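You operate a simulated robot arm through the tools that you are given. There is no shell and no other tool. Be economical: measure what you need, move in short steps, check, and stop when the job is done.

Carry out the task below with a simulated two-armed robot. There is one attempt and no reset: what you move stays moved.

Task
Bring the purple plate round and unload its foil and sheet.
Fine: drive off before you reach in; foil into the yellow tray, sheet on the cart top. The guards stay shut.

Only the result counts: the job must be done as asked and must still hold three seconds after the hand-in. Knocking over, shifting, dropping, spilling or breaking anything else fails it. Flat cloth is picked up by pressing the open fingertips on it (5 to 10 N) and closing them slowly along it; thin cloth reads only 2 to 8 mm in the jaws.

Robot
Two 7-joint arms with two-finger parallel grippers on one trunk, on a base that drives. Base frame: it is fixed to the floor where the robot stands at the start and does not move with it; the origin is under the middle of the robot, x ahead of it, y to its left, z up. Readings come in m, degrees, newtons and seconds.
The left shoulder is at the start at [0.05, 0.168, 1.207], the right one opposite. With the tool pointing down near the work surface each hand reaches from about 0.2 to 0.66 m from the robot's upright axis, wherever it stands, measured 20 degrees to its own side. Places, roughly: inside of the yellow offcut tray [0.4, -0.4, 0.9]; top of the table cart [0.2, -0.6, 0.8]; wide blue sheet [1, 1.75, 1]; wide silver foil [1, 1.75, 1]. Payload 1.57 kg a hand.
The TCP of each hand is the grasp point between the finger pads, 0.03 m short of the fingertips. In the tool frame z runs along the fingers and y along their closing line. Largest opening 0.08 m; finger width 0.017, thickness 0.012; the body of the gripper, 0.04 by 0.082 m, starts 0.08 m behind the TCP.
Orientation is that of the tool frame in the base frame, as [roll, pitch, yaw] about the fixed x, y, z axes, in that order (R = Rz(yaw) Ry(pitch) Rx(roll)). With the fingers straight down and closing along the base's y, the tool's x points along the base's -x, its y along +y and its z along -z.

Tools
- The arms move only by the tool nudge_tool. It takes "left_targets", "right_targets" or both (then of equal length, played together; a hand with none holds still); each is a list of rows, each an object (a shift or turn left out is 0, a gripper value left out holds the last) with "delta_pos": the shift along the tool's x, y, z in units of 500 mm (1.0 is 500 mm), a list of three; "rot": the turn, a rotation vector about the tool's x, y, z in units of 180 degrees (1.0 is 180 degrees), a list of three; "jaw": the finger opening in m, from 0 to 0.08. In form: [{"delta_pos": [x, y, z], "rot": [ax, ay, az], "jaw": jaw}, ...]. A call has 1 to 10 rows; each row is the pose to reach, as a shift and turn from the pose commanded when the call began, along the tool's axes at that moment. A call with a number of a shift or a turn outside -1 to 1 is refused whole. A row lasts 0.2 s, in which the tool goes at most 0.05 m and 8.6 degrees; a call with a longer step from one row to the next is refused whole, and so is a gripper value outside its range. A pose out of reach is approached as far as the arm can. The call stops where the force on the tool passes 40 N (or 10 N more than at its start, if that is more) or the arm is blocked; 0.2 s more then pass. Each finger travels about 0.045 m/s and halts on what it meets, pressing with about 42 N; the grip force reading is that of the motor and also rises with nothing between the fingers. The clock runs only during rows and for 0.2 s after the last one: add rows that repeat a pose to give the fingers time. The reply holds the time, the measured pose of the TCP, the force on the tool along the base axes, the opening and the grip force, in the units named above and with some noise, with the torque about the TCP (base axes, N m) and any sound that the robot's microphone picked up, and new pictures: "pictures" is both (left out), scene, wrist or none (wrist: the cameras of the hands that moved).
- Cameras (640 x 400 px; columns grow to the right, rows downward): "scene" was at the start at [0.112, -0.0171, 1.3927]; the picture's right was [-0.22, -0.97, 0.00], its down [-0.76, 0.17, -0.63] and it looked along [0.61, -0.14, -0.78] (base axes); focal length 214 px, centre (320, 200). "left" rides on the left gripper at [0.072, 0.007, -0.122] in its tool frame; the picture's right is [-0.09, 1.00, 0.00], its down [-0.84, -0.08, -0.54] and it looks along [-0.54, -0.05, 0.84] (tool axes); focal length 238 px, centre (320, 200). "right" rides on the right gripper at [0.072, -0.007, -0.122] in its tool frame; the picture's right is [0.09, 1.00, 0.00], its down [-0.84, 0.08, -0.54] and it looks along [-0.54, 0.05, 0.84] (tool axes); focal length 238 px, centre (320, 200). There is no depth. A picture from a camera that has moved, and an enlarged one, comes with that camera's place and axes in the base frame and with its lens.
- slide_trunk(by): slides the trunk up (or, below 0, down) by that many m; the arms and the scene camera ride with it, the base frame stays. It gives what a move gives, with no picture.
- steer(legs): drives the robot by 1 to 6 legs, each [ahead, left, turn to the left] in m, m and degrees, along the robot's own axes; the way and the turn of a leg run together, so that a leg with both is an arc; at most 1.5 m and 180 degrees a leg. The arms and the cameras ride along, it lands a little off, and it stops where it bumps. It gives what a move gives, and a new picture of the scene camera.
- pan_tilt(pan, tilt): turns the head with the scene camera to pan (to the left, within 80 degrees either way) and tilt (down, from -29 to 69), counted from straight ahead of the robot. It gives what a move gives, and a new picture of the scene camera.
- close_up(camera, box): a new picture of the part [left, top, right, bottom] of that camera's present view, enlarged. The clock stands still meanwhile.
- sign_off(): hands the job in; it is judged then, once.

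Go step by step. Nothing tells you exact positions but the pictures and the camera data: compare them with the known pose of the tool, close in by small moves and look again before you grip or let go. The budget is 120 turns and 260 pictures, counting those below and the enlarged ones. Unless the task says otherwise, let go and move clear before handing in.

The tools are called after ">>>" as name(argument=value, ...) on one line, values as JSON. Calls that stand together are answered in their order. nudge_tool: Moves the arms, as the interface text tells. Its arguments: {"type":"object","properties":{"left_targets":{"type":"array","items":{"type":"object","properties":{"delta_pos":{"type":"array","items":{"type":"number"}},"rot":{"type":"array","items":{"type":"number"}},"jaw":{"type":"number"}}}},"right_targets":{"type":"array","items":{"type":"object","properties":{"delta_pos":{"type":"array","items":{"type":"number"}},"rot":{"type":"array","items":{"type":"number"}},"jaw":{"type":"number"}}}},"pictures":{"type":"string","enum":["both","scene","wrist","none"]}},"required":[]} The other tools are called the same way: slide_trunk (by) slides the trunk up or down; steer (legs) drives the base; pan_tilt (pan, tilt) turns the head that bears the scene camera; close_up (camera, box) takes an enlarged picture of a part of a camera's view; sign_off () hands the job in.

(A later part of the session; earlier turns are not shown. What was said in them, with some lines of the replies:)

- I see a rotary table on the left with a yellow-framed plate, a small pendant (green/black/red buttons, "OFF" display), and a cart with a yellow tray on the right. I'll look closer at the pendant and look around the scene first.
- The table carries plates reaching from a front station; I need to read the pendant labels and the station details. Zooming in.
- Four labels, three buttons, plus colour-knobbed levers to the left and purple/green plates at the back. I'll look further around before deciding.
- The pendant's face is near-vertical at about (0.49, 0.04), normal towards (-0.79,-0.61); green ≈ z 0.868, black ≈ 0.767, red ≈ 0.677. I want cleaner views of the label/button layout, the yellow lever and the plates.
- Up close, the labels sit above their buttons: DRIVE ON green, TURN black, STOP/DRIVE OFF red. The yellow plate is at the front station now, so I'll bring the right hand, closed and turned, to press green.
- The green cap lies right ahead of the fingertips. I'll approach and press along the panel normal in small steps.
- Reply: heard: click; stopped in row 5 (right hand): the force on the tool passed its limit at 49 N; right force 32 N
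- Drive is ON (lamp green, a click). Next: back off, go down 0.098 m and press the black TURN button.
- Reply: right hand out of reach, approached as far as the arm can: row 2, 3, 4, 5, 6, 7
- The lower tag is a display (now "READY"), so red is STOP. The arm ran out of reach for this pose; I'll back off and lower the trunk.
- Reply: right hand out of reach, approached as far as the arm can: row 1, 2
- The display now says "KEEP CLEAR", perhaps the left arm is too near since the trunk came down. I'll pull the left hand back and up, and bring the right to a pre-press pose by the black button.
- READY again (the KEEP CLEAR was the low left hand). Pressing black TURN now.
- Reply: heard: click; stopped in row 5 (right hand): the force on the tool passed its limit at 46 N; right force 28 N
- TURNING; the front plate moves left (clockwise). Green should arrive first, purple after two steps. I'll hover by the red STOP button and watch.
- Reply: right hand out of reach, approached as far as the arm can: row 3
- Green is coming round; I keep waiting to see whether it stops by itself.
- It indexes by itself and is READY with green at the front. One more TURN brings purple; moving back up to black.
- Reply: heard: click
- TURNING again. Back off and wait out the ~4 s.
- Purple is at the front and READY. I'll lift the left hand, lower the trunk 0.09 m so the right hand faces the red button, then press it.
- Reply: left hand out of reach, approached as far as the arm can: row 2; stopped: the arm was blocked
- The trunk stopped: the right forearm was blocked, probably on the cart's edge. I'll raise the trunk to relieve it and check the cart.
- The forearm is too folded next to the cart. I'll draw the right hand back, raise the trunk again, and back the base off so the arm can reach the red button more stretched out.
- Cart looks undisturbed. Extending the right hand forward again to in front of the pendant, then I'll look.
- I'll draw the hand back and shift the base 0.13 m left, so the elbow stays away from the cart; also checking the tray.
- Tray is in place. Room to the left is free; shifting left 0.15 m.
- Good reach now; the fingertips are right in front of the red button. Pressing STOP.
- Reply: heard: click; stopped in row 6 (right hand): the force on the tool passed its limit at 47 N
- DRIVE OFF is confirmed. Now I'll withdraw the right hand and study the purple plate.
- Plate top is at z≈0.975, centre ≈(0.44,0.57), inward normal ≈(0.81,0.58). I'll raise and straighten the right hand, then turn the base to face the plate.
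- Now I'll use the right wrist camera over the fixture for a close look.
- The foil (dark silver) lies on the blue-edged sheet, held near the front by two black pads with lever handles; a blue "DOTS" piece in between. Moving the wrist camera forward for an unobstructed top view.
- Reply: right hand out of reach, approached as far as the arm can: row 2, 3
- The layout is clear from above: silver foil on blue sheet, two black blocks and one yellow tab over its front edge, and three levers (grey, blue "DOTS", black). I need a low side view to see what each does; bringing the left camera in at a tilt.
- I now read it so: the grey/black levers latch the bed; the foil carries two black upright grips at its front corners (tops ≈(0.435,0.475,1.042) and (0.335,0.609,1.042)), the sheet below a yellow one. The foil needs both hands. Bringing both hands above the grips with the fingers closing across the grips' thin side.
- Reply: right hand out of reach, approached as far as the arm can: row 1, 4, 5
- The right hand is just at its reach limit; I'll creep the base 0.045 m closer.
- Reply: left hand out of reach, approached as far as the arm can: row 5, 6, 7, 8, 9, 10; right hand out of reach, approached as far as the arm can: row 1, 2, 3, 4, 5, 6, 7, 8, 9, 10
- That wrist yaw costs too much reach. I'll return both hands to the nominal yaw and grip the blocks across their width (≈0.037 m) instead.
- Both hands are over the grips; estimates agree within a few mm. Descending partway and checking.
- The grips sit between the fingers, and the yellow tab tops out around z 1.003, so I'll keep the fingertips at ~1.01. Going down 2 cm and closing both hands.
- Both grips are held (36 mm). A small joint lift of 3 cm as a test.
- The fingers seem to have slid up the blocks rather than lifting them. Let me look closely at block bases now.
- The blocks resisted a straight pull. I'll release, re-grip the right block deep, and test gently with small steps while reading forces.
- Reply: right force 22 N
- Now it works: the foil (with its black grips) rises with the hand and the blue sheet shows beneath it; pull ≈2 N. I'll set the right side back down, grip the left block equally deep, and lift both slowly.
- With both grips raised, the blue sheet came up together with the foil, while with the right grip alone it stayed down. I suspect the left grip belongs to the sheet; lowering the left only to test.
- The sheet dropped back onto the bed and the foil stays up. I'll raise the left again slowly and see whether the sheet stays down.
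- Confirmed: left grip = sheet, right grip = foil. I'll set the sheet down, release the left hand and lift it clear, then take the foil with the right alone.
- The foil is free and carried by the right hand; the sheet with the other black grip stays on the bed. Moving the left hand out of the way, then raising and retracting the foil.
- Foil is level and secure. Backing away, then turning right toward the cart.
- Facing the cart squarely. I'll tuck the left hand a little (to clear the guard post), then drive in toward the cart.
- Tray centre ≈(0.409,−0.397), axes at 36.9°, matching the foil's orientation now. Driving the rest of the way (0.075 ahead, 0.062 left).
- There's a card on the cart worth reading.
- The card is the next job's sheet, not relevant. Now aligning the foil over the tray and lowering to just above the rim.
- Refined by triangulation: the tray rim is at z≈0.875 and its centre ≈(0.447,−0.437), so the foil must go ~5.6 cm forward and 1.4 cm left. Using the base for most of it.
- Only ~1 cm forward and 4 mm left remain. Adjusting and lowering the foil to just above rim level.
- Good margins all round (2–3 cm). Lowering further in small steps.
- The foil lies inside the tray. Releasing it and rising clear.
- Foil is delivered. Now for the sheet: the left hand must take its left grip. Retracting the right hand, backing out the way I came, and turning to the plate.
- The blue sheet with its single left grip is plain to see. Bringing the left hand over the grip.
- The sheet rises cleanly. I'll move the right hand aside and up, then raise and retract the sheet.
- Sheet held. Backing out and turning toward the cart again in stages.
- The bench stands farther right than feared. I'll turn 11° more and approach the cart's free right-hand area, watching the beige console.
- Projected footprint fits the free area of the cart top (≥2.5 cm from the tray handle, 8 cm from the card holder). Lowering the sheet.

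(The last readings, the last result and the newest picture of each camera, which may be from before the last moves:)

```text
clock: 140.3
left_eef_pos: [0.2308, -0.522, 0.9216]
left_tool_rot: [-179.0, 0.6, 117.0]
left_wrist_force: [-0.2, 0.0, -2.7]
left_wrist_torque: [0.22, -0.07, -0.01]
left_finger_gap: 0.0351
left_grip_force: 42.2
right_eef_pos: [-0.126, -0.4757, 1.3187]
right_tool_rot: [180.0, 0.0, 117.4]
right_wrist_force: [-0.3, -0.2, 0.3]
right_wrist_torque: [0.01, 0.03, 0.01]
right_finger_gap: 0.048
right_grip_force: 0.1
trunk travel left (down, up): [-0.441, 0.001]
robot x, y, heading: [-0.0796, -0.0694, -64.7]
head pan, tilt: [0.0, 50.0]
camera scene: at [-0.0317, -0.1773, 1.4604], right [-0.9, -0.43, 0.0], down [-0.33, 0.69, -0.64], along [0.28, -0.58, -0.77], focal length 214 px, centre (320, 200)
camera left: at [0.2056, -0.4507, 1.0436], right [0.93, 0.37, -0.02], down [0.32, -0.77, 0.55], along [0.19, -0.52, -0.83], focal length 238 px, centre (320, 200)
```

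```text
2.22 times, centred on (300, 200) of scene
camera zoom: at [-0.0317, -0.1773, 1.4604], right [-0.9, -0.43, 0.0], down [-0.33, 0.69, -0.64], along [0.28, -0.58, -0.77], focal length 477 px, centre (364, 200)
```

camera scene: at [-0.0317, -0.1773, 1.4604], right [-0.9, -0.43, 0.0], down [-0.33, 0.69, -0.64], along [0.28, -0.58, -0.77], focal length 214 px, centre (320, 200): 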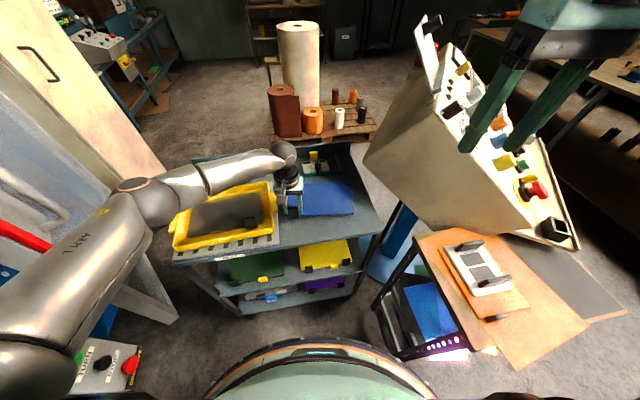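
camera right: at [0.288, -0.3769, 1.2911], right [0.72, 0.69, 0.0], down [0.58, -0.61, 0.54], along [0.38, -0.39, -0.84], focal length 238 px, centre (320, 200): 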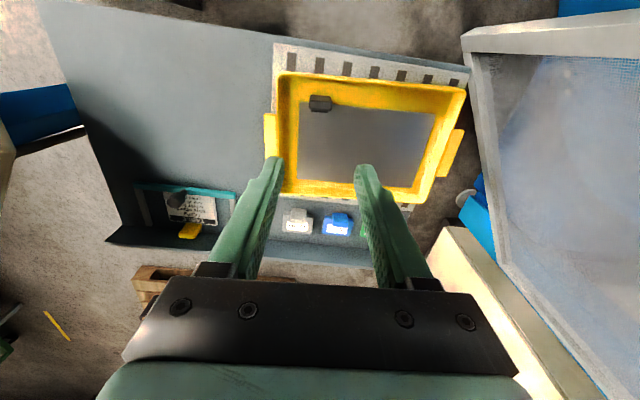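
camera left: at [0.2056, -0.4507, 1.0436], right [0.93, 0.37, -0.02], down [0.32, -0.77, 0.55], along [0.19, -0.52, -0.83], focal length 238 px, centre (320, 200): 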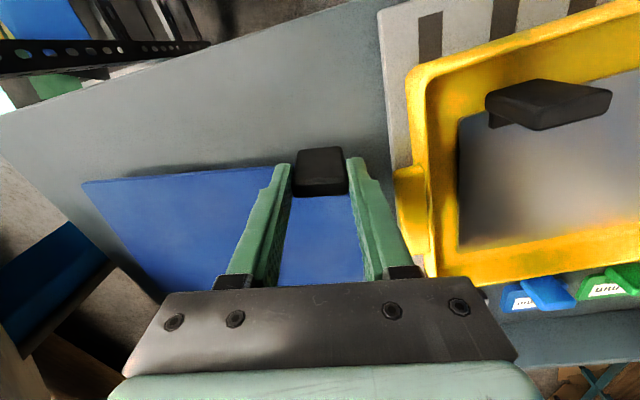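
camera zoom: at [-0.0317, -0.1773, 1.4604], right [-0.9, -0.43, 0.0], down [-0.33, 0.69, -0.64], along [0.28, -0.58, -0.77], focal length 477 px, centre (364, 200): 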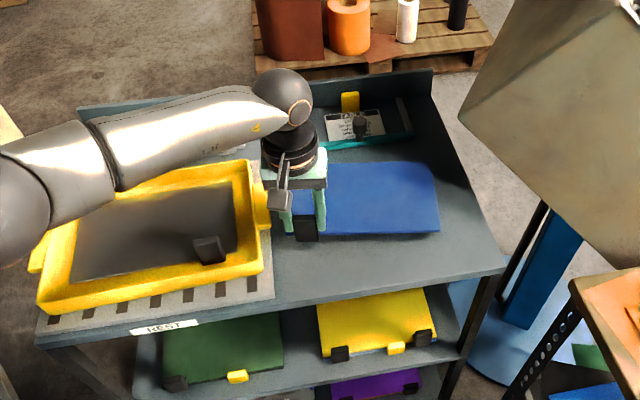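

>>> nudge_tool(left_targets=[{"delta_pos": [0, 0, 0.02]}, {"delta_pos": [0, 0, 0.04]}, {"delta_pos": [0, 0, 0.06]}, {"delta_pos": [0, 0, 0.07]}], pictures="none")

>>> nudge_tool(left_targets=[{"delta_pos": [0, 0, 0.01]}, {"delta_pos": [0, 0, 0.018]}], pictures="both")

```text
clock: 141.3
left_eef_pos: [0.229, -0.5212, 0.8982]
left_tool_rot: [-179.0, 0.9, 117.2]
left_wrist_force: [-3.1, 12.1, 18.2]
left_wrist_torque: [1.07, -0.44, 0.23]
left_finger_gap: 0.0356
left_grip_force: 41.7
right_eef_pos: [-0.1277, -0.4734, 1.3209]
right_tool_rot: [179.9, 0.3, 117.5]
right_wrist_force: [1.0, 0.2, 0.3]
right_wrist_torque: [0.0, 0.01, -0.01]
right_finger_gap: 0.0482
right_grip_force: 0.0
trunk travel left (down, up): [-0.441, 0.001]
robot x, y, heading: [-0.0832, -0.0716, -64.7]
head pan, tilt: [0.0, 50.0]
stopped in row 4 (left hand): the force on the tool passed its limit at 45 N (the readings are from after the stop); the commanded pose is now the measured one
```

```text
clock: 141.7
left_eef_pos: [0.2297, -0.5237, 0.8986]
left_tool_rot: [-178.9, 0.8, 117.1]
left_wrist_force: [-3.2, 11.4, 21.1]
left_wrist_torque: [1.07, -0.44, 0.22]
left_finger_gap: 0.0356
left_grip_force: 41.6
right_eef_pos: [-0.1272, -0.4739, 1.3197]
right_tool_rot: [179.9, 0.1, 117.6]
right_wrist_force: [-0.1, -0.1, -0.8]
right_wrist_torque: [-0.01, 0.02, 0.03]
right_finger_gap: 0.0479
right_grip_force: 0.1
trunk travel left (down, up): [-0.441, 0.001]
robot x, y, heading: [-0.0814, -0.0672, -64.4]
head pan, tilt: [0.0, 50.0]
stopped in row 1 (left hand): the force on the tool passed its limit at 44 N (the readings are from after the stop); the commanded pose is now the measured one
camera scene: at [-0.0331, -0.1742, 1.4606], right [-0.9, -0.43, 0.0], down [-0.33, 0.69, -0.64], along [0.28, -0.58, -0.76], focal length 214 px, centre (320, 200)
camera left: at [0.2042, -0.4523, 1.019], right [0.93, 0.37, -0.02], down [0.32, -0.77, 0.56], along [0.19, -0.52, -0.83], focal length 238 px, centre (320, 200)
```

scene: 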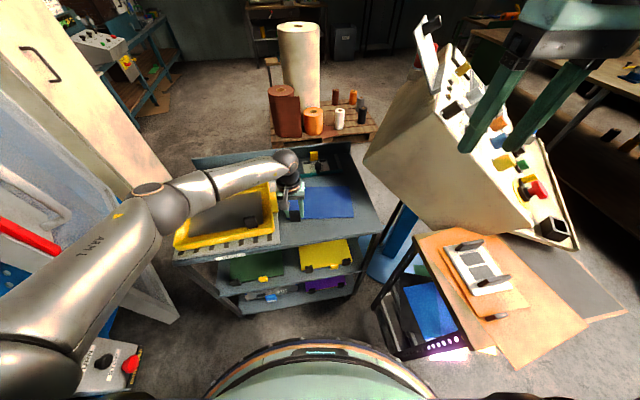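
left: 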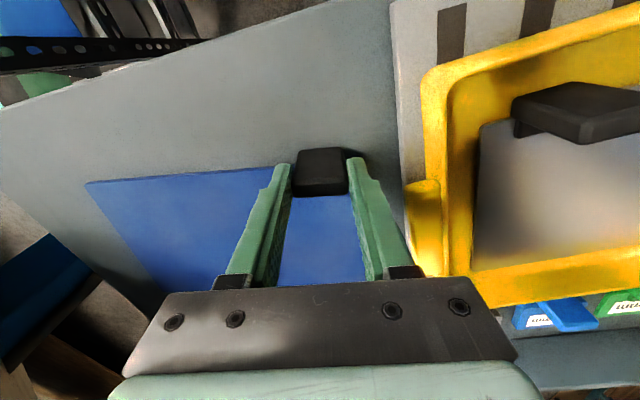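

Contact is felt. Checking that it is the sheet on the cart top and that nothing else touches.

>>> close_up(camera="scene", box=[160, 130, 400, 280])

>>> close_up(camera="left", box=[60, 120, 460, 320])

```text
2.67 times, centred on (280, 205) of scene
camera zoom: at [-0.0331, -0.1742, 1.4606], right [-0.9, -0.43, 0.0], down [-0.33, 0.69, -0.64], along [0.28, -0.58, -0.76], focal length 572 px, centre (427, 187)
```

zoom: 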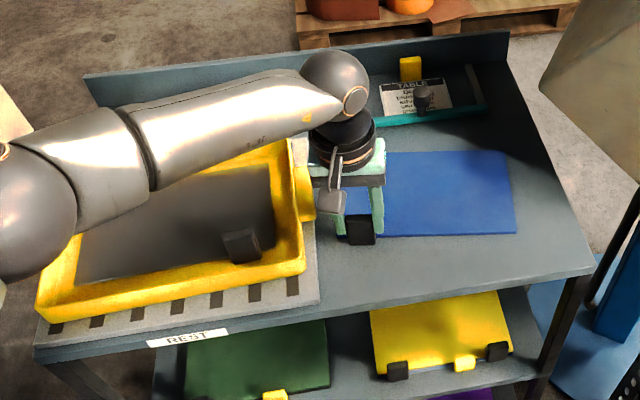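

```text
1.60 times, centred on (260, 220) of left
camera zoom: at [0.2042, -0.4523, 1.019], right [0.93, 0.37, -0.02], down [0.32, -0.77, 0.56], along [0.19, -0.52, -0.83], focal length 381 px, centre (416, 168)
```

zoom: 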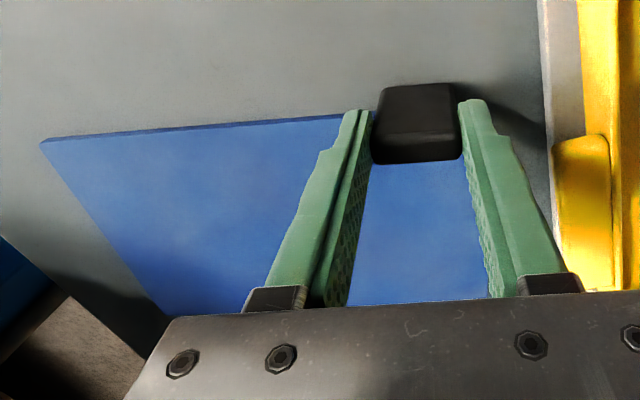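

The sheet lies flat on the cart top. Easing pressure, opening, and rising clear.

>>> nudge_tool(left_targets=[{"delta_pos": [0, 0, -0.003]}, {"delta_pos": [0, 0, -0.003], "jaw": 0.05}, {"delta_pos": [0, 0, -0.003]}, {"delta_pos": [0, 0, -0.003]}, {"delta_pos": [0, 0, -0.04]}, {"delta_pos": [0, 0, -0.12]}, {"delta_pos": [0, 0, -0.2]}, {"delta_pos": [0, 0, -0.28]}, {"delta_pos": [0, 0, -0.36]}, {"delta_pos": [0, 0, -0.44]}], pictures="both")

>>> close_up(camera="scene", box=[160, 130, 400, 280])

```text
clock: 143.9
left_eef_pos: [0.2335, -0.52, 1.1134]
left_tool_rot: [-178.9, 0.9, 117.3]
left_wrist_force: [0.7, -0.3, -0.3]
left_wrist_torque: [0.0, -0.02, 0.01]
left_finger_gap: 0.0498
left_grip_force: 0.0
right_eef_pos: [-0.1261, -0.475, 1.3178]
right_tool_rot: [-180.0, 0.1, 117.5]
right_wrist_force: [0.0, -0.1, 0.7]
right_wrist_torque: [-0.02, 0.01, 0.06]
right_finger_gap: 0.0482
right_grip_force: 0.0
trunk travel left (down, up): [-0.441, 0.001]
robot x, y, heading: [-0.0794, -0.0713, -64.4]
head pan, tilt: [0.0, 50.0]
camera scene: at [-0.0322, -0.1762, 1.4604], right [-0.9, -0.43, 0.0], down [-0.33, 0.69, -0.64], along [0.28, -0.58, -0.77], focal length 214 px, centre (320, 200)
camera left: at [0.2084, -0.4483, 1.2352], right [0.93, 0.37, -0.02], down [0.32, -0.77, 0.56], along [0.19, -0.52, -0.83], focal length 238 px, centre (320, 200)
```

scene: 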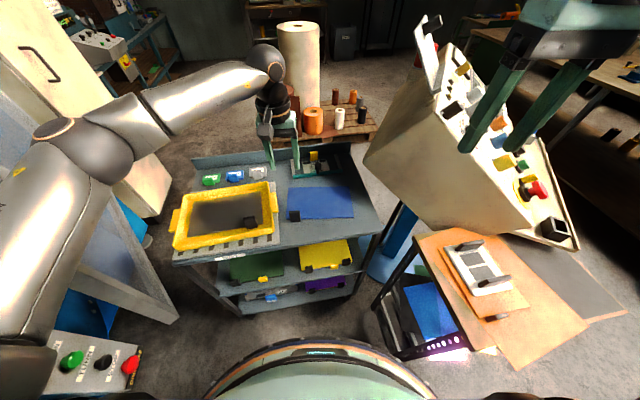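
left: 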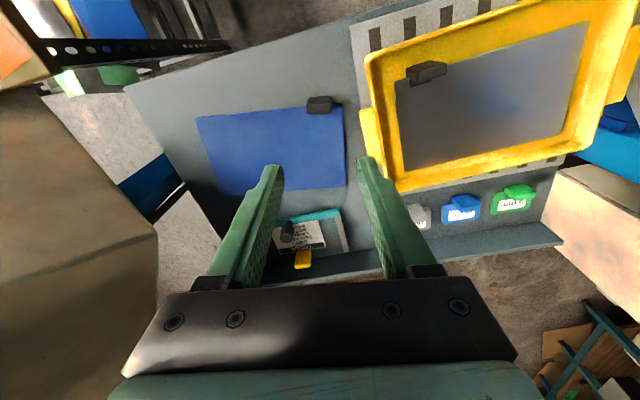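

```text
2.67 times, centred on (280, 205) of scene
camera zoom: at [-0.0322, -0.1762, 1.4604], right [-0.9, -0.43, 0.0], down [-0.33, 0.69, -0.64], along [0.28, -0.58, -0.77], focal length 572 px, centre (427, 187)
```

zoom: 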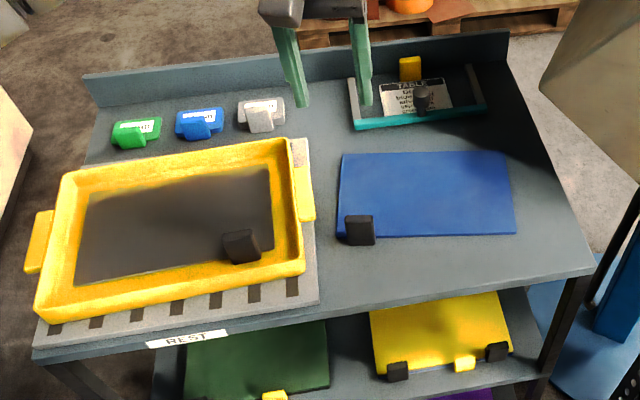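

The foil lies inside the yellow tray, the blue sheet lies flat on the cart top, both hands are clear, the drive is off and the guards weren't opened. Handing in.

>>> sign_off()

```text
The job is handed in.
```

The job is handed in. I brought the purple plate round to the front and switched the drive off before reaching in. The foil is in the yellow tray and the sheet is on the cart top. I left the guards shut.

While I was lowering the trunk, the right forearm was blocked, probably on the cart's edge. In the pictures afterwards the cart and tray looked undisturbed.
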